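You operate a simulated robot arm through the tools that you are given. There is no shell and no other tool. Be economical: measure what you need, move in short steps, check, and stop when the job is done.

You are at the controls of a simulated robot arm. One attempt, no reset.

TASK
Shrink the white sleeve onto the blue lead and the orange sleeve onto the black lead.
Fine: fan on before you heat them; the iron goes back in its stand.

Only the result counts: the job must be done as asked and must still hold three seconds after the hand-in. Knocking over, shifting, dropping, spilling or breaking anything else fails it.

THE ROBOT
A 6-joint arm with a two-finger gripper on a trunk, on a base that drives. Base frame: it is fixed to the floor where the robot stands at the start and does not move with it; the origin is under the middle of the robot, x ahead of it, y to its left, z up; the surface under the hand at the start is at about z = 900. Readings come in mm, rad, newtons and seconds.
With the tool pointing down near the work surface it reaches from about 260 to 720 mm from the robot's upright axis, wherever it stands. Its first joint turns from -2.897 to 2.897 rad. Places, roughly: black lead [700, -400, 900]; blue lead [700, -200, 900]; clamp lever [400, 0, 900]; fan switch [700, 0, 1000]; heat dial [700, 100, 1000]; iron stand (10x19x11 cm) [500, 300, 900]; lamp button [700, 600, 1400]; magnifier lamp [600, 700, 1400]; meter dial [1000, 300, 900]; red lead [700, -200, 900]; soldering station [700, 100, 900]; standby key [800, 100, 1000]; station switch [700, 200, 1000]; yellow lead [700, -300, 900]. Payload 1.57 kg.
Tool frame: the origin (TCP) lies between the finger pads and is the grasp point; the fingertips stand 21 mm ahead of it; z points along the fingers, y is the line along which they close. The gripper opens to 70 mm. The gripper's body begins 50 mm behind the TCP.
Orientation is that of the tool frame in the base frame, as [roll, pitch, yaw] about the fixed x, y, z axes, in that order (R = Rz(yaw) Ry(pitch) Rx(roll)). With the fingers straight down and closing along the base's y, the tool's x points along the base's -x, its y along +y and its z along -z.

THE INTERFACE
- The arm moves only by the tool jog_arm. Its argument "plan" is a list of rows, each a list of 7 numbers: the gripper command, from -1 (fully open) to 1 (shut), values between in proportion, then the shift along the tool's x, y, z in units of 30 mm (1.0 is 30 mm), then the turn, a rotation vector about the tool's x, y, z in units of 8 degrees (1.0 is 8 degrees). In form: [[gripper, tx, ty, tz, ax, ay, az], ...]. A call has 1 to 10 rows; each row shifts and turns the commanded pose from where the row before left it, along the tool's axes as they then stand. A call with a number of a shift or a turn outside -1 to 1 is refused whole. Rows are played at 5 a second. More than 50 mm and 0.15 rad between two rows, or a gripper value outside its range, and nothing of the call is played. Where a pose cannot be reached the arm comes as near as it can. A force on the tool above 40 N (or 10 N above the force at the start of the call, whichever is more), or a blocked arm, ends the call early, and 0.2 s more pass. The fingers move at their own pace and stop on an object; they squeeze with about 24 N. The grip force told is the motor's: it shows also when the fingers shut on nothing. Time passes only in rows, and 0.2 s behind the last, so rows that do not move let the fingers close. It gives the time, the measured TCP pose, the force on the tool (base axes), the opening and the grip force at its end, in the units of the frame above (readings bear some noise), with the torque about the TCP (base axes, N m) and any sound that the robot's microphone picked up, and new pictures: "show" is both (left out), scene, wrist or none.
- Cameras (640 x 400 px; columns grow to the right, rows downward): "scene" is now at [36, 129.8, 1491.2]; the picture's right is [-0.21, -0.98, 0.00], its down [-0.62, 0.13, -0.78] and it looks along [0.76, -0.16, -0.63] (base axes); focal length 230 px, centre (320, 200). "wrist" rides on the gripper at [79, 4, -81] in the tool frame; the picture's right is [-0.05, 1.00, 0.00], its down [-0.67, -0.03, -0.75] and it looks along [-0.74, -0.04, 0.67] (tool axes); focal length 256 px, centre (320, 200).
- base_move(legs): drives the robot by 1 to 6 legs, each [ahead, left, turn to the left] in mm, mm and rad, along the robot's own axes; the way and the turn of a leg run together, so that a leg with both is an arc; at most 1500 mm and 3.142 rad a leg. The arm and the cameras ride along, it lands a little off, and it stops where it bumps. It gives what a move gives, and a new picture of the scene camera.
- aim_head(pan, tilt): turns the head with the scene camera to pan (to the left, within 2.705 rad either way) and tilt (down, from -0.506 to 1.204), counted from straight ahead of the robot. It gives what a move gives, and a new picture of the scene camera.
- probe_pixels(camera, pixels): for up to 12 pixels [column, row] of the newest picture of that camera ("zoom" is the newest enlarged one), the place [x, y, z] in the base frame of the surface seen there, good to about 2 mm, but the place of the scene camera against the robot may be out by one fixed shift of up to 18 mm in any direction. It takes no simulated time.
- inspect(camera, box): a new picture of the part [left, top, right, bottom] of that camera's present view, enlarged. It takes no simulated time.
- hand_in(): hands the job in; it is judged then, once.

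Go step by step. Measure first, check grasps and placings, and put right what went wrong. The budget is 80 turns and 260 pictures, counting those below and the enlarged ones. Unless the task says otherwise, let go and move clear before handing in, and close with one line.

The tools are called after "Call:" as a command line: name --pt "numbers of a row" for each row, then --argument value for the rest, lists and objects as JSON in quotes. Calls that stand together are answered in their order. jog_arm: Moves the arm, as the interface text tells. Its arguments: {"type":"object","properties":{"plan":{"type":"array","items":{"type":"array","items":{"type":"number"}}},"show":{"type":"string","enum":["both","scene","wrist","none"]}},"required":["plan"]} The other tools are called the same way: base_move (legs) drives the base; aim_head (pan, tilt) turns the head that bears the scene camera; probe_pixels (camera, pixels) gives the place of the surface under pixels of a picture; inspect (camera, box) takes an enlarged picture of a part of a camera's view; hand_in () hands the job in.

At the start:

```text
time: 0.0
eef_pos: [326.2, -46.7, 1337.8]
tool_rot: [3.138, 0.002, 3.139]
force: [-0.8, -1.4, -0.5]
wrist_torque: [-0.01, -0.01, 0.01]
width: 69.9
grip_force: 0.0
robot x, y, heading: [-2.0, 0.9, 0.001]
head pan, tilt: [-0.211, 0.682]
```

scene: 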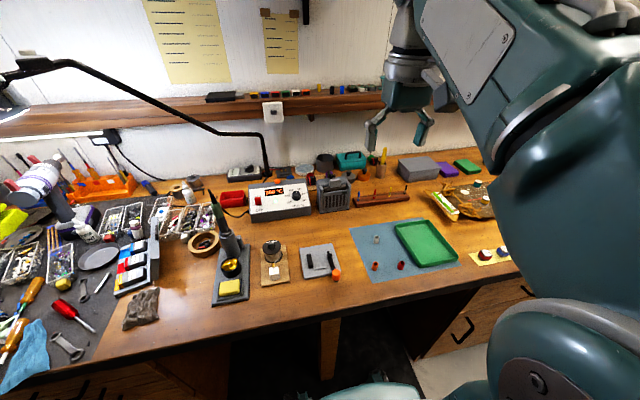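
wrist: 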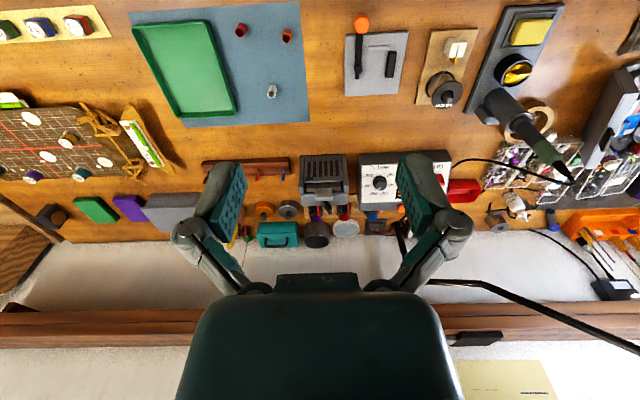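

The scene shows the station around (280,200), the fan around (333,195), and the lead rack around (382,198). I'll enlarge these to read them.

Call:
inspect --camera "scene" --box '[200, 140, 360, 240]'

Call:
inspect --camera "scene" --box '[340, 140, 500, 240]'

Call:
inspect --camera "wrist" --box '[180, 120, 480, 280]'

Call:
inspect --camera "scene" --box '[200, 180, 360, 310]'

Call:
inspect --camera "scene" --box '[140, 0, 320, 100]'

```text
4.00 times, centred on (280, 190) of scene
```

zoom: 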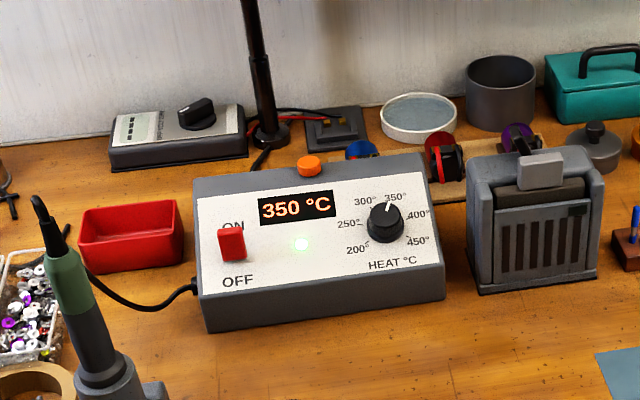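

```text
4.00 times, centred on (420, 190) of scene
```

zoom: 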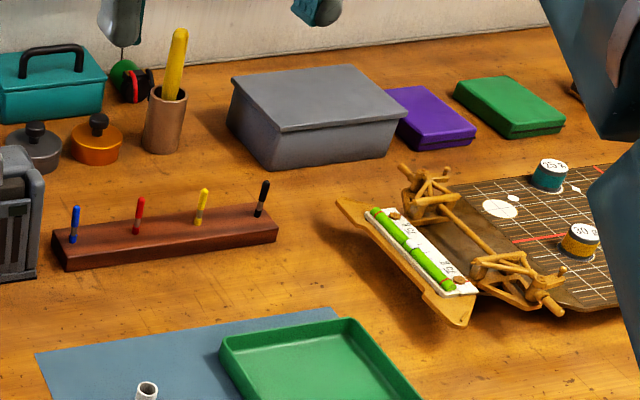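

```text
2.13 times, centred on (330, 200) of wrist
```

zoom: 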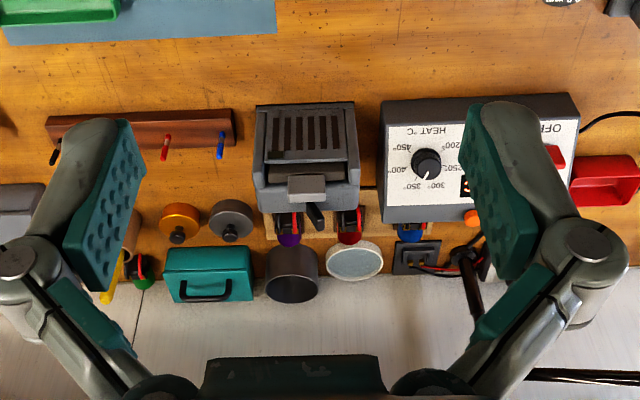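

```text
3.08 times, centred on (280, 245) of scene
```

zoom: 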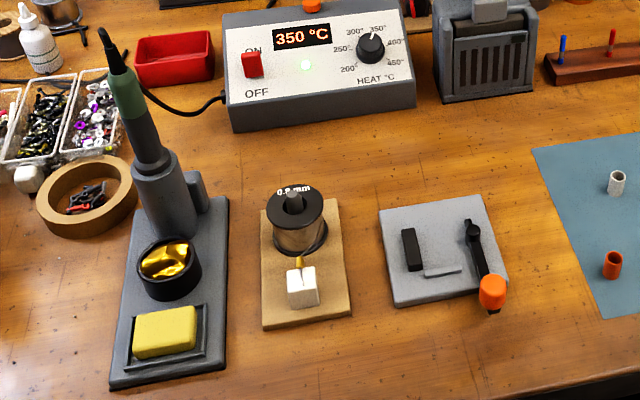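

```text
3.56 times, centred on (230, 50) of scene
```

zoom: 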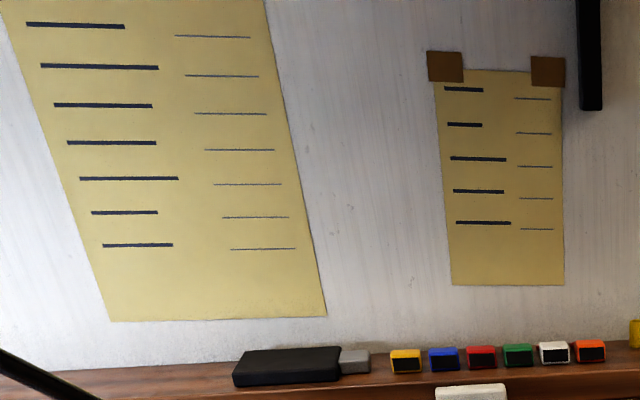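

The iron sits in its stand, the station shows 350 °C, and the leads stand upright in the rack. Next I'll look closely at the sleeves and fan and probe for positions.

Call:
inspect --camera "scene" --box '[350, 220, 430, 280]'

Call:
inspect --camera "wrist" --box '[220, 10, 320, 110]'

Call:
probe_pixels --camera "scene" --pixels '[[376, 237], [375, 263], [401, 263], [358, 193], [374, 191], [390, 188], [405, 187], [335, 182], [217, 212], [230, 245], [296, 195], [277, 181]]'

Call:
probe_pixels --camera "wrist" --pixels '[[241, 29], [287, 35], [272, 90], [283, 187], [257, 187], [325, 207], [332, 218], [380, 185], [401, 225], [240, 165], [290, 170], [520, 130]]'

```text
6.67 times, centred on (390, 250) of scene
```

zoom: 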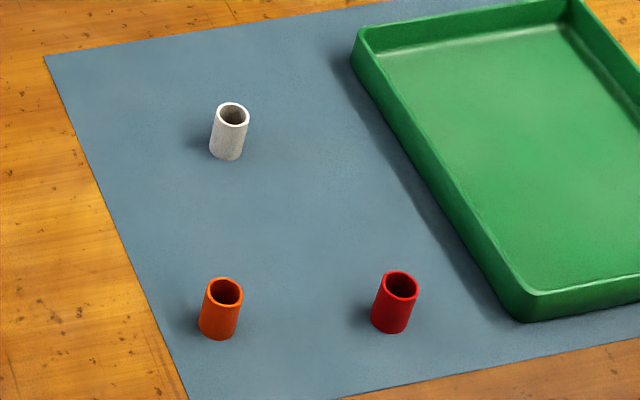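

```text
4.00 times, centred on (270, 60) of wrist
```

zoom: 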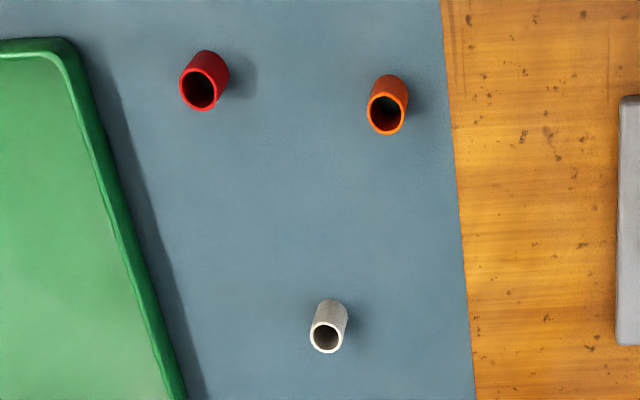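

```text
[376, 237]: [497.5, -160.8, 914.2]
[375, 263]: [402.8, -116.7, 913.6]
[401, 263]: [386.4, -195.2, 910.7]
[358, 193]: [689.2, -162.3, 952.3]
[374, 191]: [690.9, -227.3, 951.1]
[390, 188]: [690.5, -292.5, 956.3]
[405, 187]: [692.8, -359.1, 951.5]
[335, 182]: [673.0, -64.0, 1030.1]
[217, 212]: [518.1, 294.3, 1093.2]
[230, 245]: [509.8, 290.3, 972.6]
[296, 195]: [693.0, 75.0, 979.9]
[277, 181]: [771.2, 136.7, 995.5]
```

```text
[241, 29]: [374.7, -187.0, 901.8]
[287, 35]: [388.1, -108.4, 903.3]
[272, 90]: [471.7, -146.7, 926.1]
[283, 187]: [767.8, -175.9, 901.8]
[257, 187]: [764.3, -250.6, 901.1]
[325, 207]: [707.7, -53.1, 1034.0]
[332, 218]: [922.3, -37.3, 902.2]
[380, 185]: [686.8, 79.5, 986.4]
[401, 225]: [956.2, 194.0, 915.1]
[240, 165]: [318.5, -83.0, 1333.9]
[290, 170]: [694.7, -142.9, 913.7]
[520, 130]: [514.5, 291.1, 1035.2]
```

The three sleeves stand on the mat and the fan control looks like a paddle on its top near z≈1030. I'll move closer over the area for better wrist views.

Call:
jog_arm --pt "-1 -1 0 1 0 0 0" --pt "-1 -1 0 1 0 0 0" --pt "-1 -1 0 1 0 0 0" --pt "-1 -1 0 1 0 0 0" --pt "-1 0 0 0 0 0 0" --show "wrist"

```text
time: 1.2
eef_pos: [447.6, -49.6, 1219.3]
tool_rot: [3.139, 0.002, -3.141]
force: [0.1, -0.3, -0.4]
wrist_torque: [0.0, -0.02, 0.02]
width: 69.8
grip_force: 0.1
robot x, y, heading: [2.6, 4.8, -0.0]
head pan, tilt: [-0.211, 0.682]
```

wrist: 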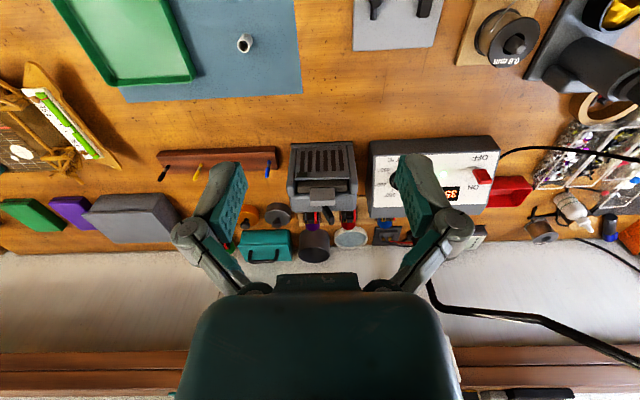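

Call:
inspect --camera "wrist" --box '[270, 130, 370, 250]'

Call:
inspect --camera "scene" --box '[305, 165, 365, 220]'

Call:
probe_pixels --camera "wrist" --pixels '[[322, 150], [322, 183], [322, 188], [322, 194], [322, 200], [322, 205], [308, 197], [336, 197], [267, 160], [267, 170], [293, 150], [353, 150]]'

```text
3.33 times, centred on (320, 190) of wrist
```

zoom: 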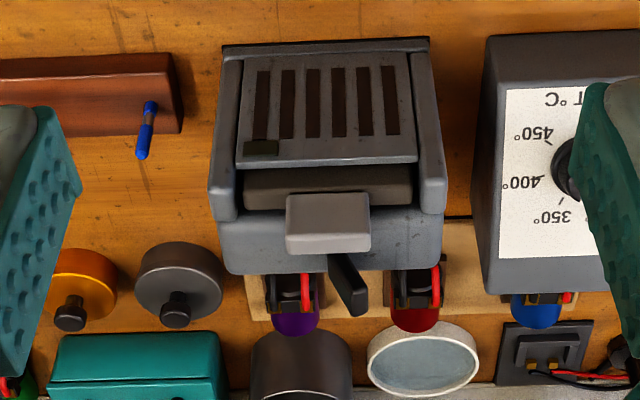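

```text
7.27 times, centred on (335, 192) of scene
```

zoom: 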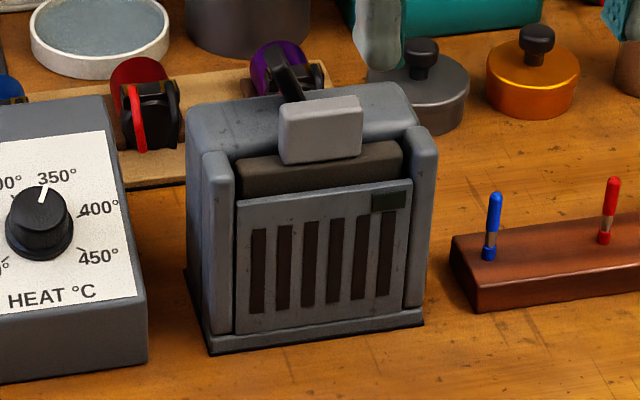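

```text
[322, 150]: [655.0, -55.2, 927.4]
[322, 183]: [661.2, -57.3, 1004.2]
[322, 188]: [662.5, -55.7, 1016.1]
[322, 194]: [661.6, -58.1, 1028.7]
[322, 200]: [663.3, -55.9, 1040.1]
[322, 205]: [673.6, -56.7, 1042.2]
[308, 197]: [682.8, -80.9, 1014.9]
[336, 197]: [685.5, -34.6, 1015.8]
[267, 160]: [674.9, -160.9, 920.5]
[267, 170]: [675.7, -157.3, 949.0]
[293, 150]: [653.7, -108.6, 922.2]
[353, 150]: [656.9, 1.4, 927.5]
```

There is a grey block on the fan front top and a black lever behind it; I need a closer look to know which is the switch.

Call:
jog_arm --pt "-1 -1 0 0.7 0 0 0" --pt "-1 -1 0 0.7 0 0 0" --pt "-1 -1 0 0.5 0 0 0" --pt "-1 0 0 0 0 0 0" --show "wrist"

Call:
inspect --camera "wrist" --box '[260, 130, 390, 250]'

```text
time: 2.2
eef_pos: [538.6, -47.5, 1160.5]
tool_rot: [3.14, 0.001, 3.141]
force: [0.2, -0.1, -0.4]
wrist_torque: [0.02, -0.01, 0.01]
width: 70.0
grip_force: 0.1
robot x, y, heading: [2.3, -1.0, 0.003]
head pan, tilt: [-0.211, 0.682]
```

wrist: 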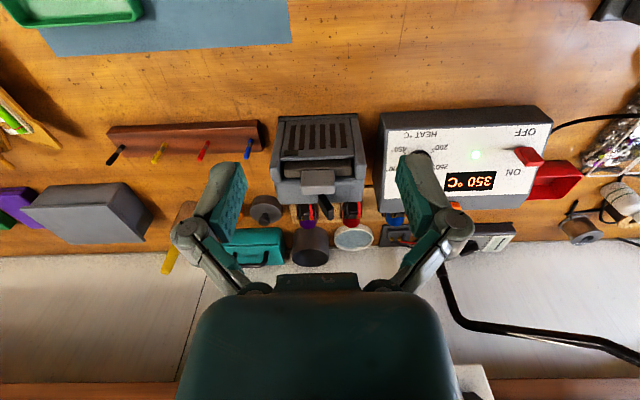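

```text
3.33 times, centred on (325, 190) of wrist
```

zoom: 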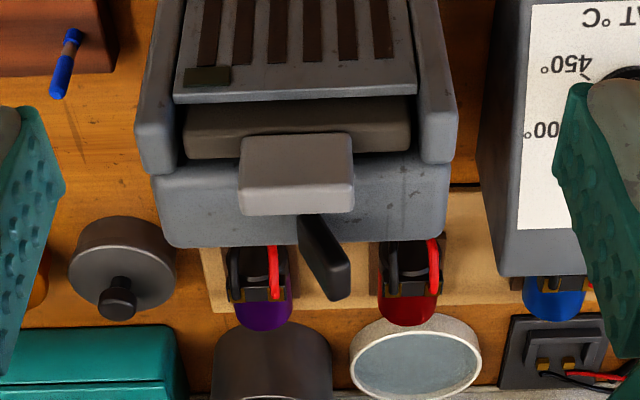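

Call:
probe_pixels --camera "zoom" --pixels '[[295, 150], [295, 180], [295, 205], [245, 190], [350, 190], [310, 220], [325, 250], [338, 290], [300, 165], [200, 220], [400, 220], [315, 240]]'

Call:
probe_pixels --camera "wrist" --pixels '[[249, 156], [250, 145], [250, 139], [204, 157], [119, 160], [110, 157], [110, 162], [205, 145], [115, 150], [122, 146], [240, 135], [262, 130]]'

Call:
inspect --camera "wrist" --box '[90, 110, 280, 180]'

```text
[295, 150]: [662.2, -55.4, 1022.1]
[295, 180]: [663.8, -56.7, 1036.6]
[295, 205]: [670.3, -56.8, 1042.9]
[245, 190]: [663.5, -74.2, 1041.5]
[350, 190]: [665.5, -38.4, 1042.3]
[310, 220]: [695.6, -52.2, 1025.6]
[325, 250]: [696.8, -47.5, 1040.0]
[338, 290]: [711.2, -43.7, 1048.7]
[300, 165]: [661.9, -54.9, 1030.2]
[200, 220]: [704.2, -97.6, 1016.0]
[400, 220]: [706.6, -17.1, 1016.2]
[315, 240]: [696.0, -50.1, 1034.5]
```

```text
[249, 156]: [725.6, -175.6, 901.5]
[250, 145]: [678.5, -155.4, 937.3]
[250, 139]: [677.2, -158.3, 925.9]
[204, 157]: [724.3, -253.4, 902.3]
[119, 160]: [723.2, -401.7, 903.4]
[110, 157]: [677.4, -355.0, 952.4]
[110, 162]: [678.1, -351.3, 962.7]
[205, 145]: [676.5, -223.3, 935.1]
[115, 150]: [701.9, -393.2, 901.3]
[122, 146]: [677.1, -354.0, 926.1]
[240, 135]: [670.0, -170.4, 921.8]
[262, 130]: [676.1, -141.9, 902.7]
```

```text
3.37 times, centred on (185, 145) of wrist
```

zoom: 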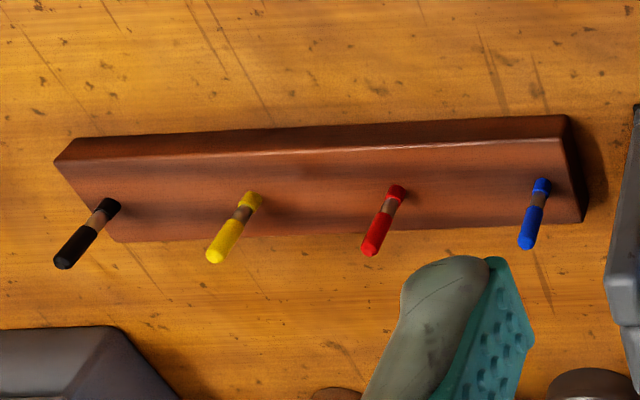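

The lever's foot is near (697,-51,1020) and its tip near (711,-44,1049). I'll move in closer for a clear view.

Call:
jog_arm --pt "-1 -1 0 0.5 0 0 0" --pt "-1 -1 0 0.5 0 0 0" --pt "-1 -1 0 0.4 0 0 0" --pt "-1 0 0 0 0 0 0" --show "wrist"

Call:
inspect --camera "wrist" --box '[260, 130, 390, 250]'

Call:
inspect --camera "scene" --box '[305, 165, 365, 220]'

```text
time: 3.2
eef_pos: [628.7, -46.1, 1120.1]
tool_rot: [3.14, 0.002, -3.14]
force: [0.2, -0.4, 0.3]
wrist_torque: [0.01, 0.02, -0.02]
width: 70.0
grip_force: 0.0
robot x, y, heading: [-0.5, 0.4, 0.006]
head pan, tilt: [-0.211, 0.682]
```

wrist: 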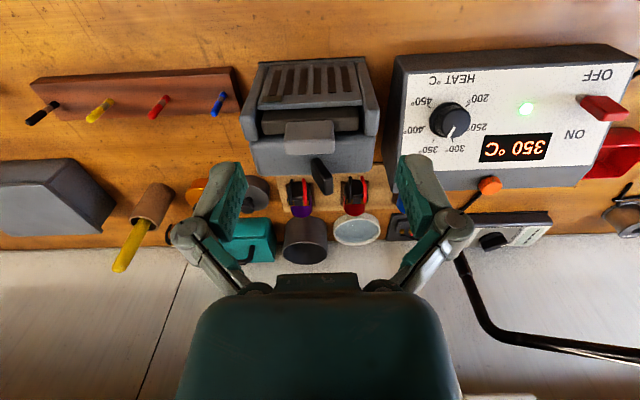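

```text
3.33 times, centred on (325, 190) of wrist
```

zoom: 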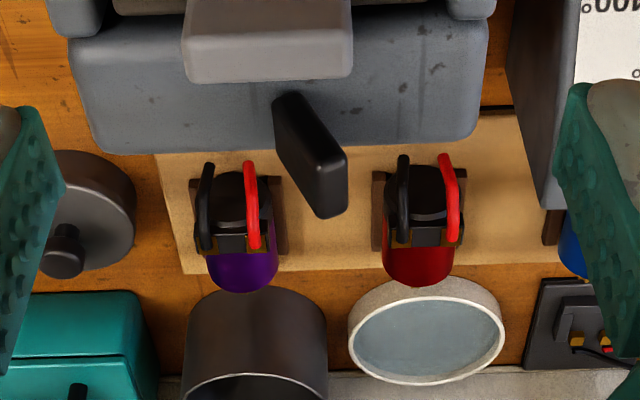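

```text
7.27 times, centred on (335, 192) of scene
```

zoom: 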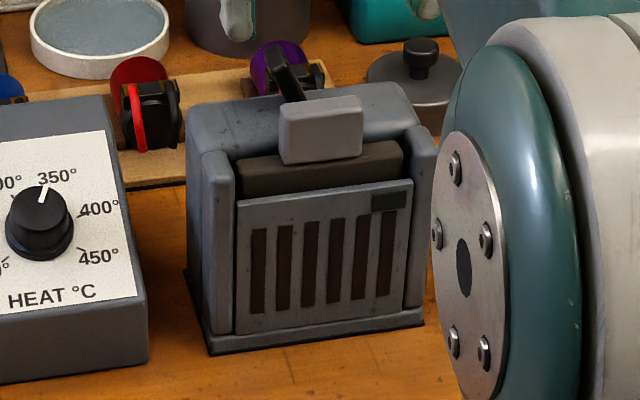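

Call:
probe_pixels --camera "zoom" --pixels '[[290, 90], [275, 60]]'

Call:
inspect --camera "wrist" --box '[300, 140, 345, 200]'

Call:
probe_pixels --camera "wrist" --pixels '[[319, 160], [322, 168], [324, 175], [325, 180], [326, 187], [325, 193], [329, 180], [310, 140], [220, 100], [155, 105], [95, 108], [35, 114]]'

```text
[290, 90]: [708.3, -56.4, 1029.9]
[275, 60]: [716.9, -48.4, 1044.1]
```

```text
6.67 times, centred on (322, 170) of wrist
```

zoom: 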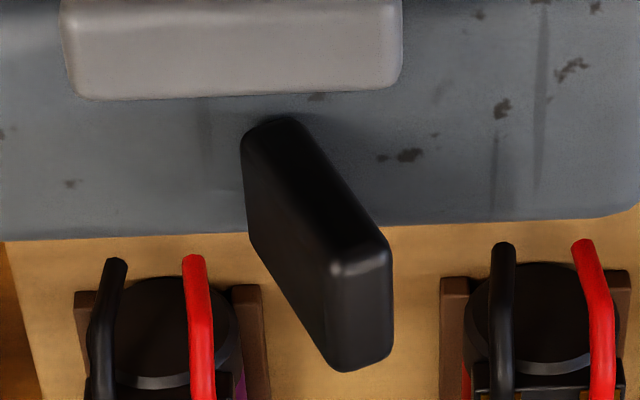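

```text
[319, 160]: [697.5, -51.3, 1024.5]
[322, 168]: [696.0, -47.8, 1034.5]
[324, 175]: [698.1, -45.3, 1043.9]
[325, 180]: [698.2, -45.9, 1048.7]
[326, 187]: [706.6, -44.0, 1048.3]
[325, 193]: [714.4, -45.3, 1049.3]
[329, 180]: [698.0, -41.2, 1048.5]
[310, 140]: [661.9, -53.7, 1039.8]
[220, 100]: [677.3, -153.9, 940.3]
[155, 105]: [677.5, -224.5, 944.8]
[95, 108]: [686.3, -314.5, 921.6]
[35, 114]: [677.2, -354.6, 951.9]
```

The lever is a flat toggle (x 697–715) leaning toward +y, so it flips sideways. I'll shut the fingers, come down on its +y side and check the pose.

Call:
jog_arm --pt "1 -0.9 0.4 0 0 0 0" --pt "1 -0.9 0.4 0 0 0 0" --pt "1 -0.8 0.4 0 0 0 0" --pt "1 0 0 0.7 0 0 0" --pt "1 0 0 0.7 0 0 0" --pt "1 0 0 0.7 0 0 0" --pt "1 0 0 0 0 0 0" --show "both"

```text
time: 4.8
eef_pos: [682.9, -13.2, 1046.5]
tool_rot: [3.139, 0.001, -3.14]
force: [-0.8, -0.2, 0.3]
wrist_torque: [-0.01, 0.03, 0.02]
width: 0.0
grip_force: 24.3
out of reach, approached as far as the arm can: row 3
robot x, y, heading: [-1.4, -1.8, -0.001]
head pan, tilt: [-0.211, 0.682]
```

scene: 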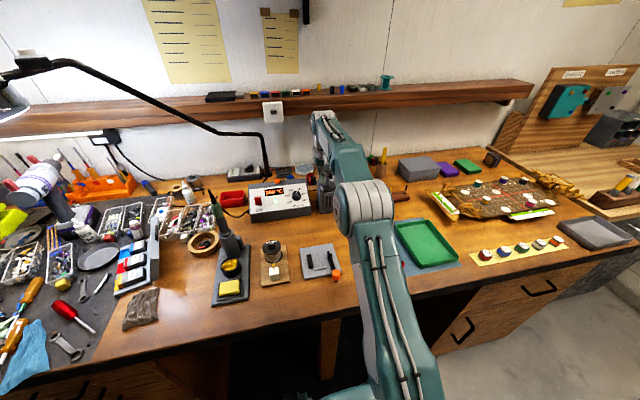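
wrist: 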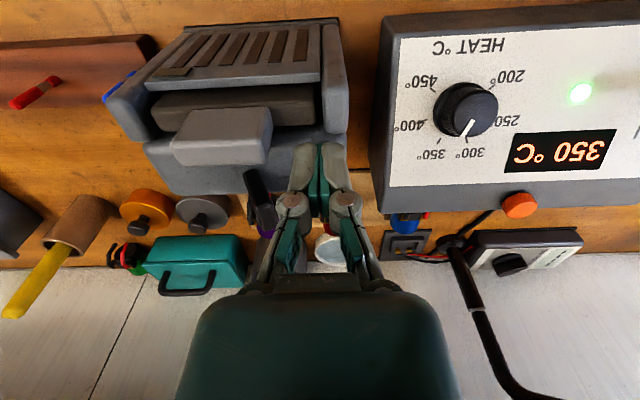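

The reach ends at x≈683, short of the lever at 697–715. I'll lift clear and look down at the gap between base and bench before driving forward.

Call:
jog_arm --pt "1 0 0 -1 0 0 0" --pt "1 0 0 -1 0 0 0" --pt "1 1 0 -0.5 0 0 0" --pt "1 1 0 0 0 0 0" --pt "1 1 0 0 0 0 0" --pt "1 1 0 0 0 0 0" --show "none"

Call:
aim_head --pan 0.0 --tilt 1.2

```text
time: 6.2
eef_pos: [562.4, -12.8, 1121.5]
tool_rot: [3.138, 0.003, -3.141]
force: [0.3, 0.5, 0.1]
wrist_torque: [0.05, 0.02, 0.0]
width: 0.0
grip_force: 24.2
robot x, y, heading: [-2.1, 0.8, 0.001]
head pan, tilt: [-0.211, 0.682]
```

```text
time: 7.1
eef_pos: [562.2, -14.5, 1122.0]
tool_rot: [3.141, 0.002, -3.141]
force: [-0.4, -0.1, 0.4]
wrist_torque: [-0.03, 0.03, 0.0]
width: 0.0
grip_force: 24.0
robot x, y, heading: [0.1, -1.4, 0.002]
head pan, tilt: [0.0, 1.201]
```

scene: 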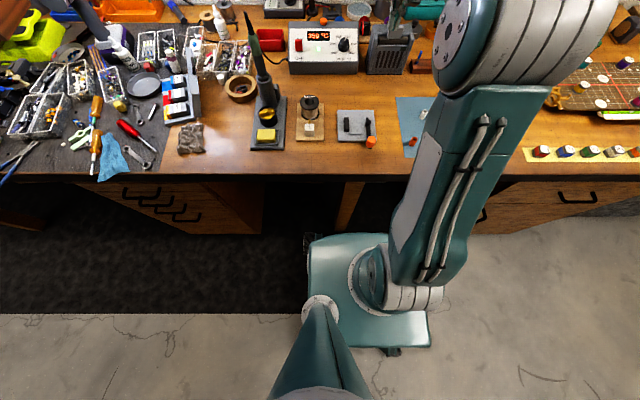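

Call:
probe_pixels --camera "scene" --pixels '[[350, 181], [250, 181], [340, 237], [380, 237], [300, 210], [372, 200], [345, 195], [300, 240]]'

Call:
inspect --camera "scene" --box '[240, 160, 440, 360]'

```text
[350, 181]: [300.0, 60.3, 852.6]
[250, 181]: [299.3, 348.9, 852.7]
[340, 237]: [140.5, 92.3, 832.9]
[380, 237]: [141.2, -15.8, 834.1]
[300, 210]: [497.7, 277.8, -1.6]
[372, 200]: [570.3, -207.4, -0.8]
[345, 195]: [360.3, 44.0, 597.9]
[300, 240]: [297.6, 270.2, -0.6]
```

```text
2.00 times, centred on (340, 260) of scene
```

zoom: 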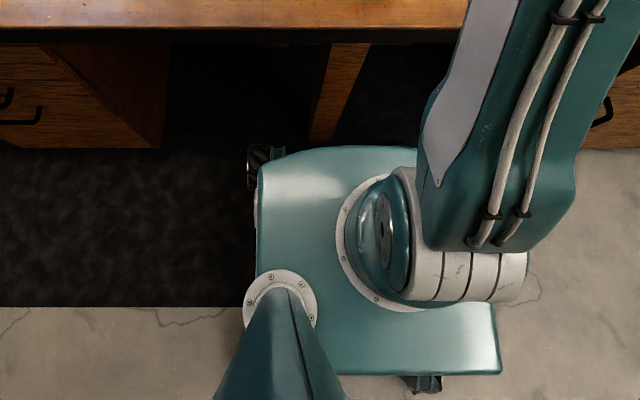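

The base deck's front is at x≈140 and the bench edge at x≈300, so there is room. I'll drive 80 mm ahead and 120 mm right, which puts everything within reach.

Call:
base_move --legs '[[80, -120, 0]]'

Call:
aim_head --pan 0.1 --tilt 0.75

```text
time: 8.5
eef_pos: [630.0, -93.8, 1124.5]
tool_rot: [-3.139, 0.004, -3.12]
force: [-2.4, 1.2, 1.1]
wrist_torque: [-0.08, -0.13, 0.02]
width: 0.0
grip_force: 24.2
robot x, y, heading: [68.7, -93.7, 0.024]
head pan, tilt: [0.0, 1.201]
```

scene: 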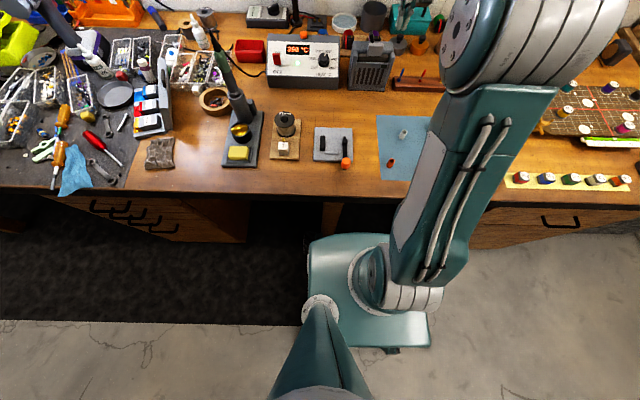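

```text
time: 9.4
eef_pos: [632.0, -117.9, 1121.2]
tool_rot: [3.121, 0.002, -3.12]
force: [0.3, -0.2, 0.2]
wrist_torque: [0.02, -0.01, -0.04]
width: 0.0
grip_force: 24.2
robot x, y, heading: [72.4, -92.2, 0.02]
head pan, tilt: [0.099, 0.75]
```

scene: 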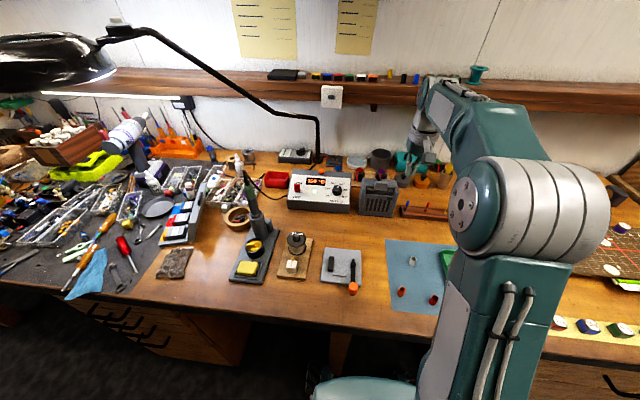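

Call:
jog_arm --pt "1 0 0 0 0 0 0" --show "wrist"

Call:
probe_pixels --camera "scene" --pixels '[[320, 180], [335, 180]]'

```text
time: 9.8
eef_pos: [633.5, -110.6, 1121.8]
tool_rot: [3.126, 0.004, -3.121]
force: [0.0, 0.9, -0.5]
wrist_torque: [-0.01, -0.01, 0.01]
width: 0.1
grip_force: 23.9
robot x, y, heading: [71.0, -91.7, 0.021]
head pan, tilt: [0.099, 0.75]
```

wrist: 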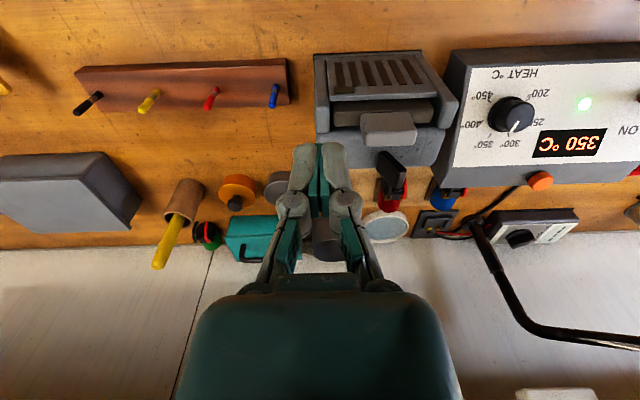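

```text
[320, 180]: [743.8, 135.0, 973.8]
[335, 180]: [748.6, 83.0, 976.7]
```

The hand settled near (633,-111,1122). I re-measure the lever with the wrist camera at (385-395,160-190), and the leads.

Call:
probe_pixels --camera "wrist" --pixels '[[383, 155], [388, 165], [394, 175], [398, 177], [400, 181], [388, 130], [274, 90], [275, 98], [212, 98], [153, 101], [92, 103], [80, 108]]'

Call:
inspect --camera "wrist" --box '[360, 130, 420, 200]'

Call:
jog_arm --pt "1 0 0 0 0 0 0" --show "none"

```text
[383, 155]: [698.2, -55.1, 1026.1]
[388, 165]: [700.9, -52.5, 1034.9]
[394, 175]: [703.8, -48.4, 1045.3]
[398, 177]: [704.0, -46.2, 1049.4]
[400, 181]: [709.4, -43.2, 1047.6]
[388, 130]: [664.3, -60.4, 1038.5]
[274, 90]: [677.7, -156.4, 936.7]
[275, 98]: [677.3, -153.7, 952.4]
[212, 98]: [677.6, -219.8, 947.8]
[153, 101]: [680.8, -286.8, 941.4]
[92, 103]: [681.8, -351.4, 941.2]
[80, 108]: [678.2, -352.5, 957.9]
```

```text
5.71 times, centred on (390, 165) of wrist
```

zoom: 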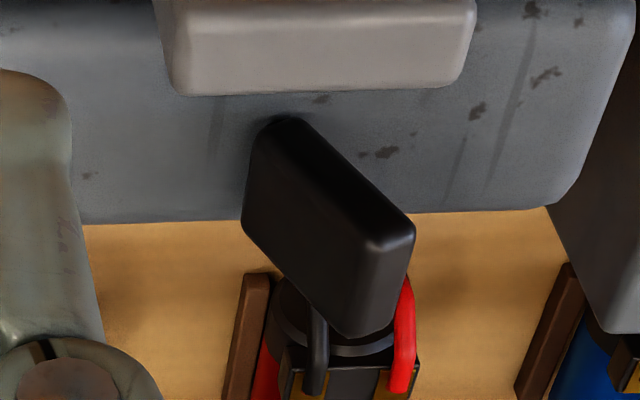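

```text
time: 10.2
eef_pos: [633.3, -113.4, 1121.3]
tool_rot: [3.125, 0.003, -3.12]
force: [-0.3, -0.1, 0.0]
wrist_torque: [-0.01, 0.0, 0.05]
width: 0.0
grip_force: 24.4
robot x, y, heading: [70.4, -88.5, 0.022]
head pan, tilt: [0.099, 0.75]
```

Next I go to (706,-12) at height, then down to z≈1055 beside the lever.

Call:
jog_arm --pt "1 -0.61 0.85 0 0 0 0" --pt "1 -0.61 0.85 0 0 0 0" --pt "1 -0.61 0.85 0 0 0 0" --pt "1 -0.61 0.85 0 0 0 0" --pt "1 0 0 0.75 0 0 0" --pt "1 0 0 0.75 0 0 0" --pt "1 0 0 0.75 0 0 0" --pt "1 0 0 0 0 0 0" --show "both"

```text
time: 12.0
eef_pos: [704.0, -6.3, 1056.5]
tool_rot: [3.125, 0.003, -3.12]
force: [-1.0, 0.5, 0.2]
wrist_torque: [0.0, 0.01, 0.06]
width: 0.0
grip_force: 23.8
robot x, y, heading: [68.0, -88.8, 0.02]
head pan, tilt: [0.099, 0.75]
```

scene: 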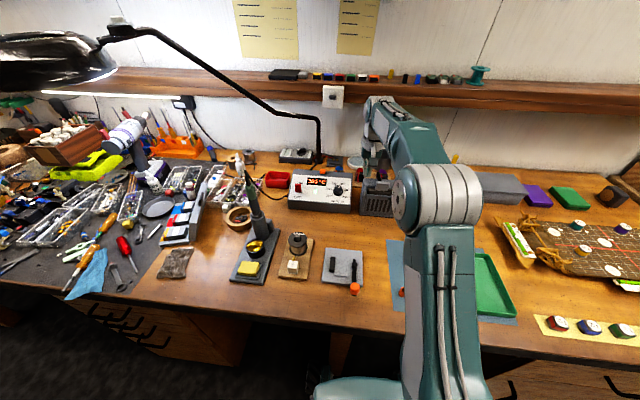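
wrist: 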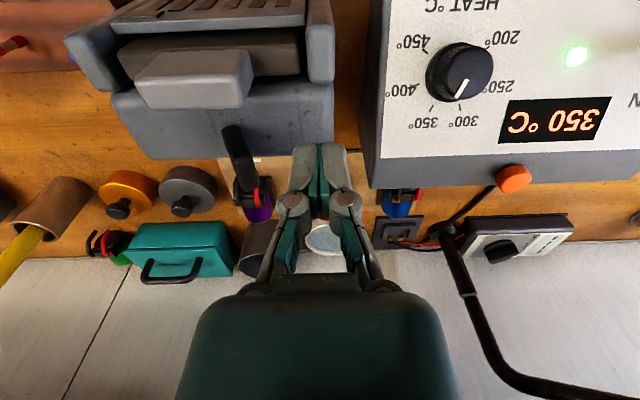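

Position (704,-6,1056) is right; I push toward -y in small steps.

Call:
jog_arm --pt "1 0 -0.3 0 0 0 0" --pt "1 0 -0.3 0 0 0 0" --pt "1 0 -0.2 0 0 0 0" --pt "1 0 -0.2 0 0 0 0" --pt "1 0 -0.2 0 0 0 0" --pt "1 0 -0.2 0 0 0 0" --show "wrist"

```text
time: 13.4
eef_pos: [704.7, -46.7, 1057.2]
tool_rot: [3.124, 0.003, -3.122]
force: [-0.5, 0.6, -0.7]
wrist_torque: [0.0, 0.0, -0.02]
width: 0.0
grip_force: 24.1
robot x, y, heading: [70.3, -95.4, 0.024]
head pan, tilt: [0.099, 0.75]
```

wrist: 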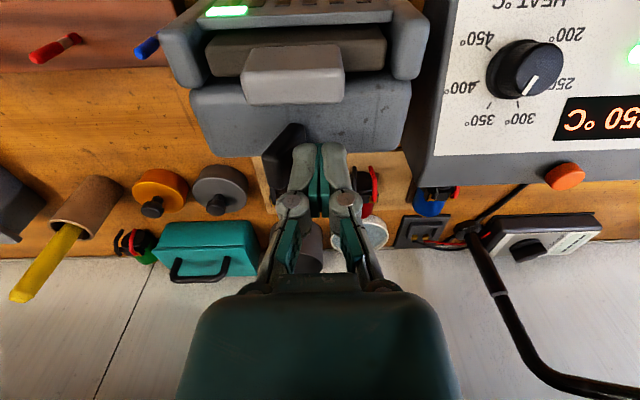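

The fan lamp is lit green at (225,10), so the fan is on. I back off and move over the sleeves.

Call:
jog_arm --pt "1 0 0.5 0 0 0 0" --pt "1 0 0 -1 0 0 0" --pt "-1 0 0 -1 0 0 0" --pt "-1 1 -0.35 -0.3 0 0 0" --pt "-1 1 -0.35 0 0 0 0" --pt "-1 1 -0.35 0 0 0 0" --pt "-1 1 -0.35 0 0 0 0" --pt "-1 1 -0.35 0 0 0 0" --pt "-1 1 -0.35 0 0 0 0" --pt "-1 1 -0.35 0 0 0 0" --show "none"

Call:
jog_arm --pt "-1 1 -0.35 0.3 0 0 0" --pt "-1 1 -0.35 0.3 0 0 0" --pt "-1 0 0 0 0 0 0" --show "both"

```text
time: 15.6
eef_pos: [495.5, -113.1, 1123.7]
tool_rot: [3.122, 0.0, -3.121]
force: [-0.6, 0.5, -0.1]
wrist_torque: [0.01, -0.01, -0.02]
width: 69.9
grip_force: 0.0
robot x, y, heading: [67.5, -89.4, 0.024]
head pan, tilt: [0.099, 0.75]
```

```text
time: 16.4
eef_pos: [435.4, -135.4, 1105.0]
tool_rot: [3.125, 0.003, -3.119]
force: [0.0, -0.7, 0.0]
wrist_torque: [0.02, -0.01, 0.03]
width: 69.8
grip_force: 0.0
robot x, y, heading: [69.3, -92.9, 0.026]
head pan, tilt: [0.099, 0.75]
```

scene: 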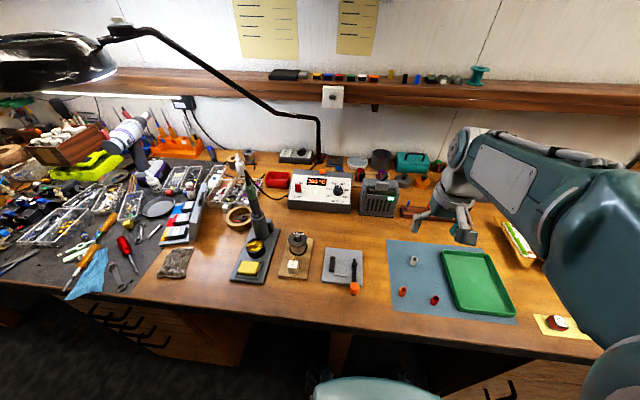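
wrist: 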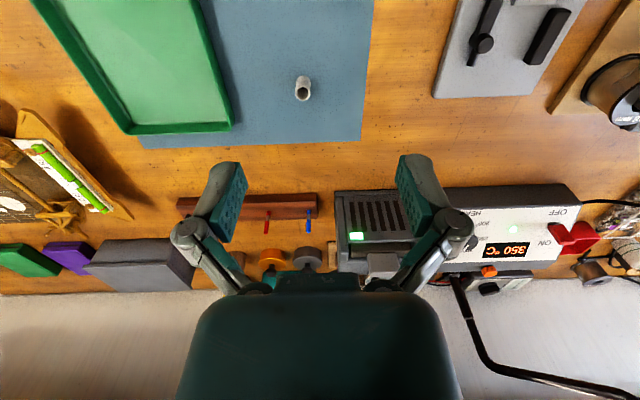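

Call:
inspect --camera "wrist" --box '[270, 60, 340, 120]'

Call:
probe_pixels --camera "zoom" --pixels '[[290, 165], [325, 165], [305, 205], [285, 290], [300, 340], [260, 270], [330, 270], [300, 265]]'

Call:
probe_pixels --camera "wrist" --pixels '[[303, 78], [303, 88], [303, 92], [303, 97], [302, 100], [299, 95], [307, 95], [303, 102], [309, 98], [306, 96]]'

```text
6.67 times, centred on (305, 90) of wrist
```

zoom: 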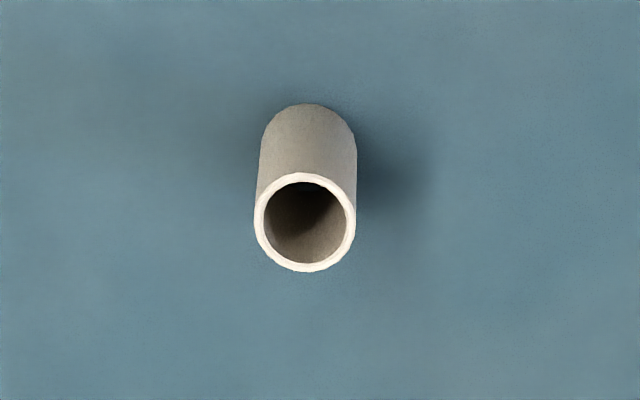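

```text
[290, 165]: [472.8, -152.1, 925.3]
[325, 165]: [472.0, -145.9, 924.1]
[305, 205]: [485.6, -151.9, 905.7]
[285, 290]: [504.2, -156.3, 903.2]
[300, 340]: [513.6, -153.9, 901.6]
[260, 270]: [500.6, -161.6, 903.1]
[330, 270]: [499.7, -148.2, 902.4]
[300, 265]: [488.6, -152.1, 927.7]
```

```text
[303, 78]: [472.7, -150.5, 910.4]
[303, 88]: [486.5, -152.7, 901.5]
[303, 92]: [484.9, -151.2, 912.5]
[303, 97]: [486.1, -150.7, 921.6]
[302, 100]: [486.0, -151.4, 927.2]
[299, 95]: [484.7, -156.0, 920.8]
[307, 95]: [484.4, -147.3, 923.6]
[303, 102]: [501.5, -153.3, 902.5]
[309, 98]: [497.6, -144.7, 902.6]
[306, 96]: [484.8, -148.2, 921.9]
```

The white sleeve stands at about (480,-151), top z 927, OD≈16. I level the tool and go above it.

Call:
jog_arm --pt "-1 0 0 0 0.125 0 0.155" --pt "-1 -0.75 -0.26 0.8 0 0 0" --pt "-1 -0.74 -0.26 0.8 0 0 0" --pt "-1 0 0 1 0 0 0" --pt "-1 0 0 1 0 0 0" --pt "-1 0 0 0.4 0 0 0" --pt "-1 0 0 0 0 0 0" --show "wrist"

Call:
jog_arm --pt "-1 0 0 0 0 0 0" --show "none"

```text
time: 18.0
eef_pos: [480.6, -151.8, 983.6]
tool_rot: [3.141, 0.003, -3.14]
force: [-0.2, 0.1, 0.0]
wrist_torque: [0.02, -0.04, 0.01]
width: 69.9
grip_force: 0.1
robot x, y, heading: [69.7, -89.8, 0.024]
head pan, tilt: [0.099, 0.75]
```

wrist: 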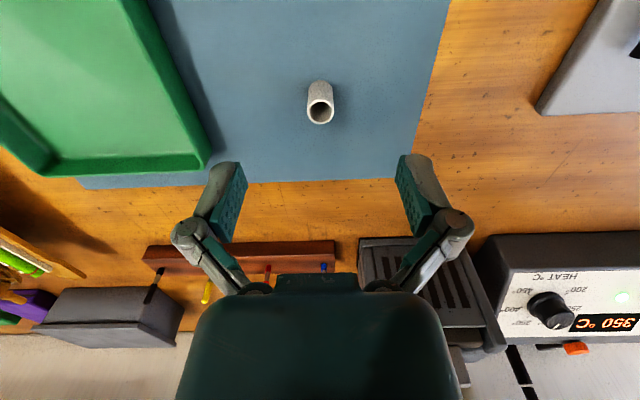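

```text
time: 18.4
eef_pos: [481.8, -152.1, 984.4]
tool_rot: [3.141, 0.003, 3.141]
force: [0.9, 0.4, -0.3]
wrist_torque: [-0.04, 0.01, 0.0]
width: 70.0
grip_force: 0.0
robot x, y, heading: [68.8, -92.9, 0.022]
head pan, tilt: [0.099, 0.75]
```

Call:
inspect --camera "wrist" --box '[295, 70, 345, 130]'

Call:
probe_pixels --camera "wrist" --pixels '[[320, 90], [315, 95], [325, 95], [320, 99], [320, 124], [307, 110], [333, 110], [320, 122], [309, 90], [331, 90]]'

```text
6.67 times, centred on (320, 100) of wrist
```

zoom: 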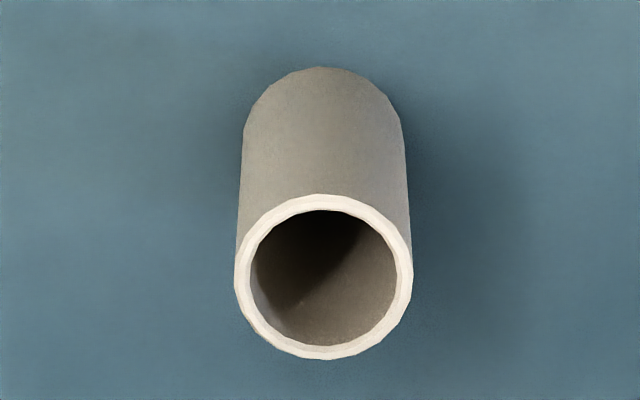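

```text
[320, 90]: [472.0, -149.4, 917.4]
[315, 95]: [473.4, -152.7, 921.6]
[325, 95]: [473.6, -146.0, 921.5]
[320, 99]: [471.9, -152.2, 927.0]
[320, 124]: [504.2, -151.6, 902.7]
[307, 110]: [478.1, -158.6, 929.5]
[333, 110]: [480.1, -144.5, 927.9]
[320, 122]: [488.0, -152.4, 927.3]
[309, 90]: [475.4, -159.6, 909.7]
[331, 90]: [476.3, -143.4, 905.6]
```

The sleeve is centred at (480,-152) under the TCP; I descend to z≈928 and grip.

Call:
jog_arm --pt "-1 0.04 0 0.9 0 0 0" --pt "-1 0 0 0.96 0 0 0" --pt "-1 0 0 0 0 0 0" --pt "0.4 0 0 0 0 0 0" --pt "1 0 0 0 0 0 0" --pt "1 0 0 0 0 0 0" --show "wrist"

```text
time: 19.8
eef_pos: [479.4, -153.6, 927.4]
tool_rot: [3.141, 0.006, -3.142]
force: [1.2, 0.3, 10.2]
wrist_torque: [0.01, -0.03, 0.01]
width: 11.5
grip_force: 24.5
robot x, y, heading: [68.0, -90.8, 0.021]
head pan, tilt: [0.099, 0.75]
```

wrist: 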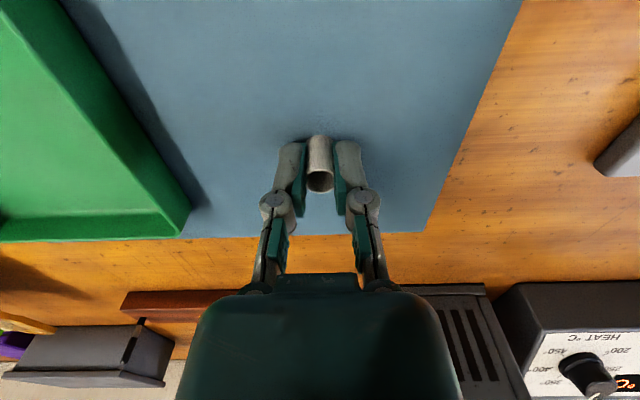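

Call:
inspect --camera "wrist" --box '[270, 120, 370, 220]'

Call:
jog_arm --pt "1 0 0 -0.5 0 0 0" --pt "1 0 0 -1 0 0 0" --pt "1 0 0 -1 0 0 0" --pt "1 0 0 -0.5 0 0 0" --pt "1 0 0 0 0 0 0" --show "both"

Call:
inspect --camera "wrist" --box '[270, 120, 370, 220]'

```text
4.00 times, centred on (320, 170) of wrist
```

zoom: 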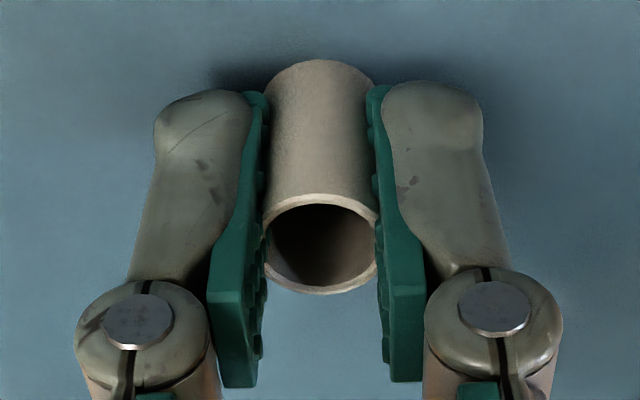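

```text
time: 21.0
eef_pos: [480.8, -151.7, 1019.8]
tool_rot: [3.141, 0.004, 3.141]
force: [1.5, -0.6, 0.0]
wrist_torque: [-0.01, 0.0, 0.01]
width: 11.4
grip_force: 24.0
robot x, y, heading: [68.6, -94.4, 0.025]
head pan, tilt: [0.099, 0.75]
```

scene: 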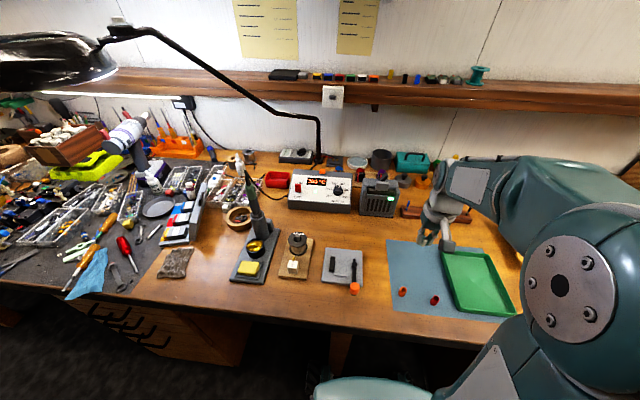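
wrist: 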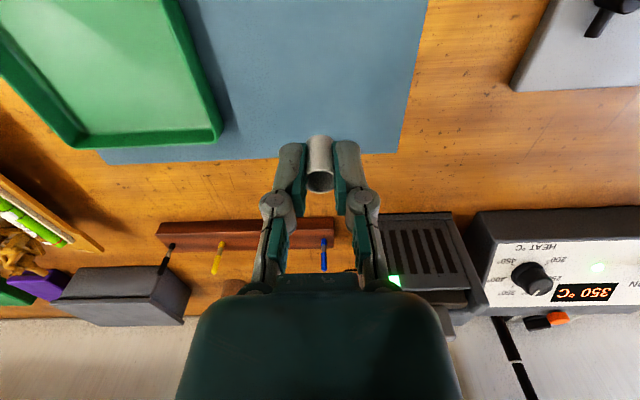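

```text
4.00 times, centred on (320, 170) of wrist
```

zoom: 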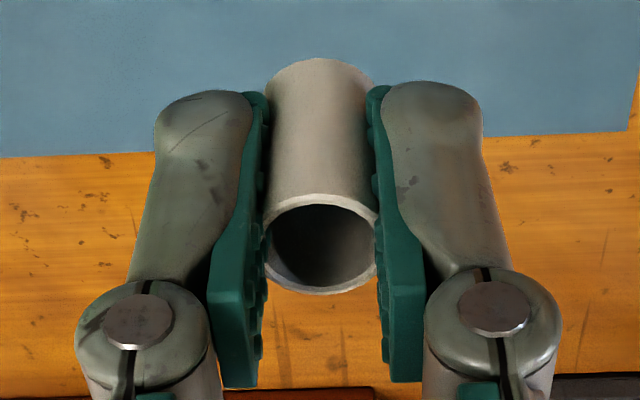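

Held and lifted. I measure the sleeve in the hand and the blue lead from here.

Call:
probe_pixels --camera "zoom" --pixels '[[320, 198], [320, 290], [270, 245], [375, 245], [320, 150]]'

Call:
probe_pixels --camera "wrist" --pixels '[[323, 240], [323, 244], [323, 248], [324, 256], [324, 264], [324, 269], [321, 256], [326, 256], [172, 246], [168, 260], [219, 246], [218, 262]]'

Call:
inspect --camera "wrist" --box '[290, 220, 360, 280]'

```text
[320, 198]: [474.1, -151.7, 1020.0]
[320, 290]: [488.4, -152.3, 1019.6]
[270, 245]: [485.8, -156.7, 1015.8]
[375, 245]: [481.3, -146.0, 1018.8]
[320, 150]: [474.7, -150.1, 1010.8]
```

```text
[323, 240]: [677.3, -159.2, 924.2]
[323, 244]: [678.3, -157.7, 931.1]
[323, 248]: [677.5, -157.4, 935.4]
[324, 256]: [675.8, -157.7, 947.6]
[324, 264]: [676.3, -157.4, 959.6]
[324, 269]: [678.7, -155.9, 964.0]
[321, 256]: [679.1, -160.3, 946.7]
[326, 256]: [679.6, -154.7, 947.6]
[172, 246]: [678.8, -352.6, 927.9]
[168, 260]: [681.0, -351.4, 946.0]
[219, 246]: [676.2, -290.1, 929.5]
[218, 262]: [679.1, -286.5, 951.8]
```

```text
6.67 times, centred on (325, 250) of wrist
```

zoom: 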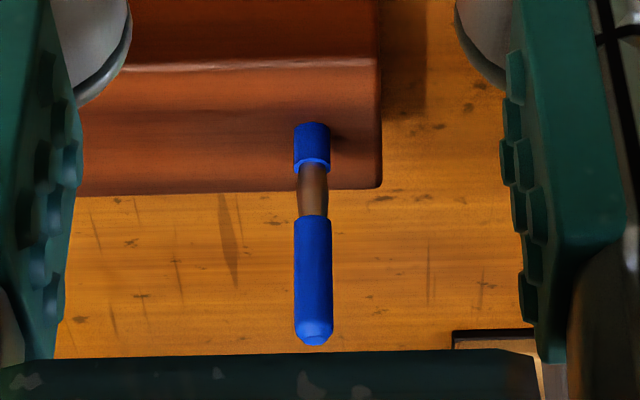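

The sleeve is centred in the hand (481,-152). The blue lead's axis is near (680.5,-157.4) with its top at z≈964. I move above it.

Call:
jog_arm --pt "1 -0.95 -0.03 -0.3 0 0 0" --pt "1 -0.95 -0.03 0 0 0 0" --pt "1 -0.95 -0.03 0 0 0 0" --pt "1 -0.95 -0.03 0 0 0 0" --pt "1 -0.95 -0.03 0 0 0 0" --pt "1 -0.95 -0.03 0 0 0 0" --pt "1 -0.95 -0.01 0 0 0 0" --pt "1 0 0 0 0 0 0" --pt "1 0 0 0 0 0 0" --show "both"

Call:
inspect --camera "wrist" --box '[270, 100, 370, 200]'

Call:
inspect --camera "scene" --box '[370, 150, 470, 240]'

```text
time: 23.0
eef_pos: [681.0, -156.2, 1028.5]
tool_rot: [3.142, 0.003, -3.141]
force: [0.3, -0.3, 0.4]
wrist_torque: [-0.02, -0.01, 0.02]
width: 11.6
grip_force: 24.4
robot x, y, heading: [73.5, -91.0, 0.02]
head pan, tilt: [0.099, 0.75]
```

scene: 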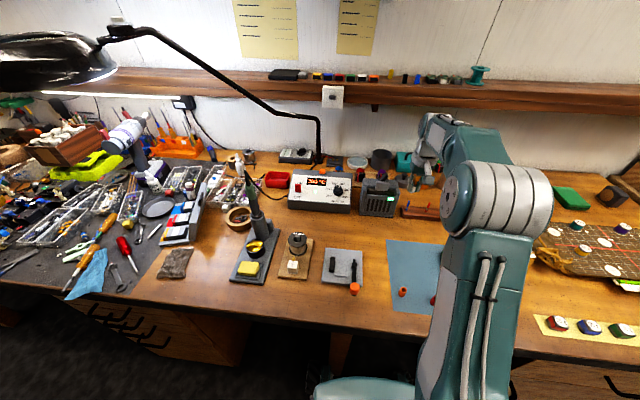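
wrist: 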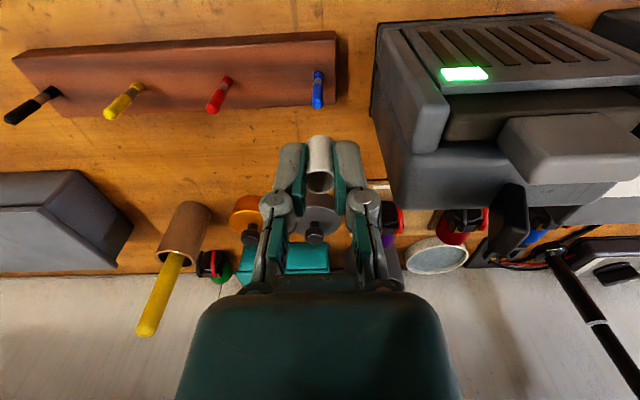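

```text
4.00 times, centred on (320, 150) of wrist
```

zoom: 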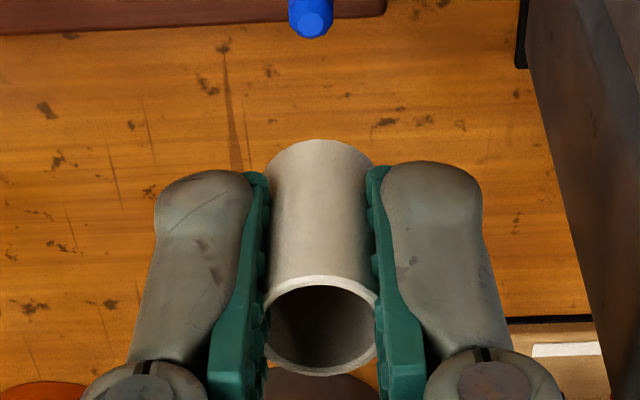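

```text
4.44 times, centred on (420, 195) of scene
```

zoom: 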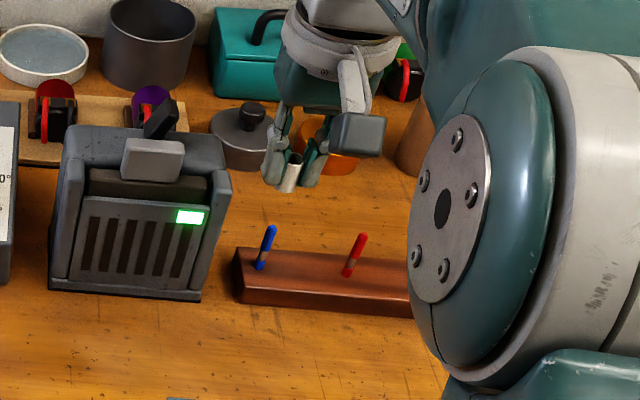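

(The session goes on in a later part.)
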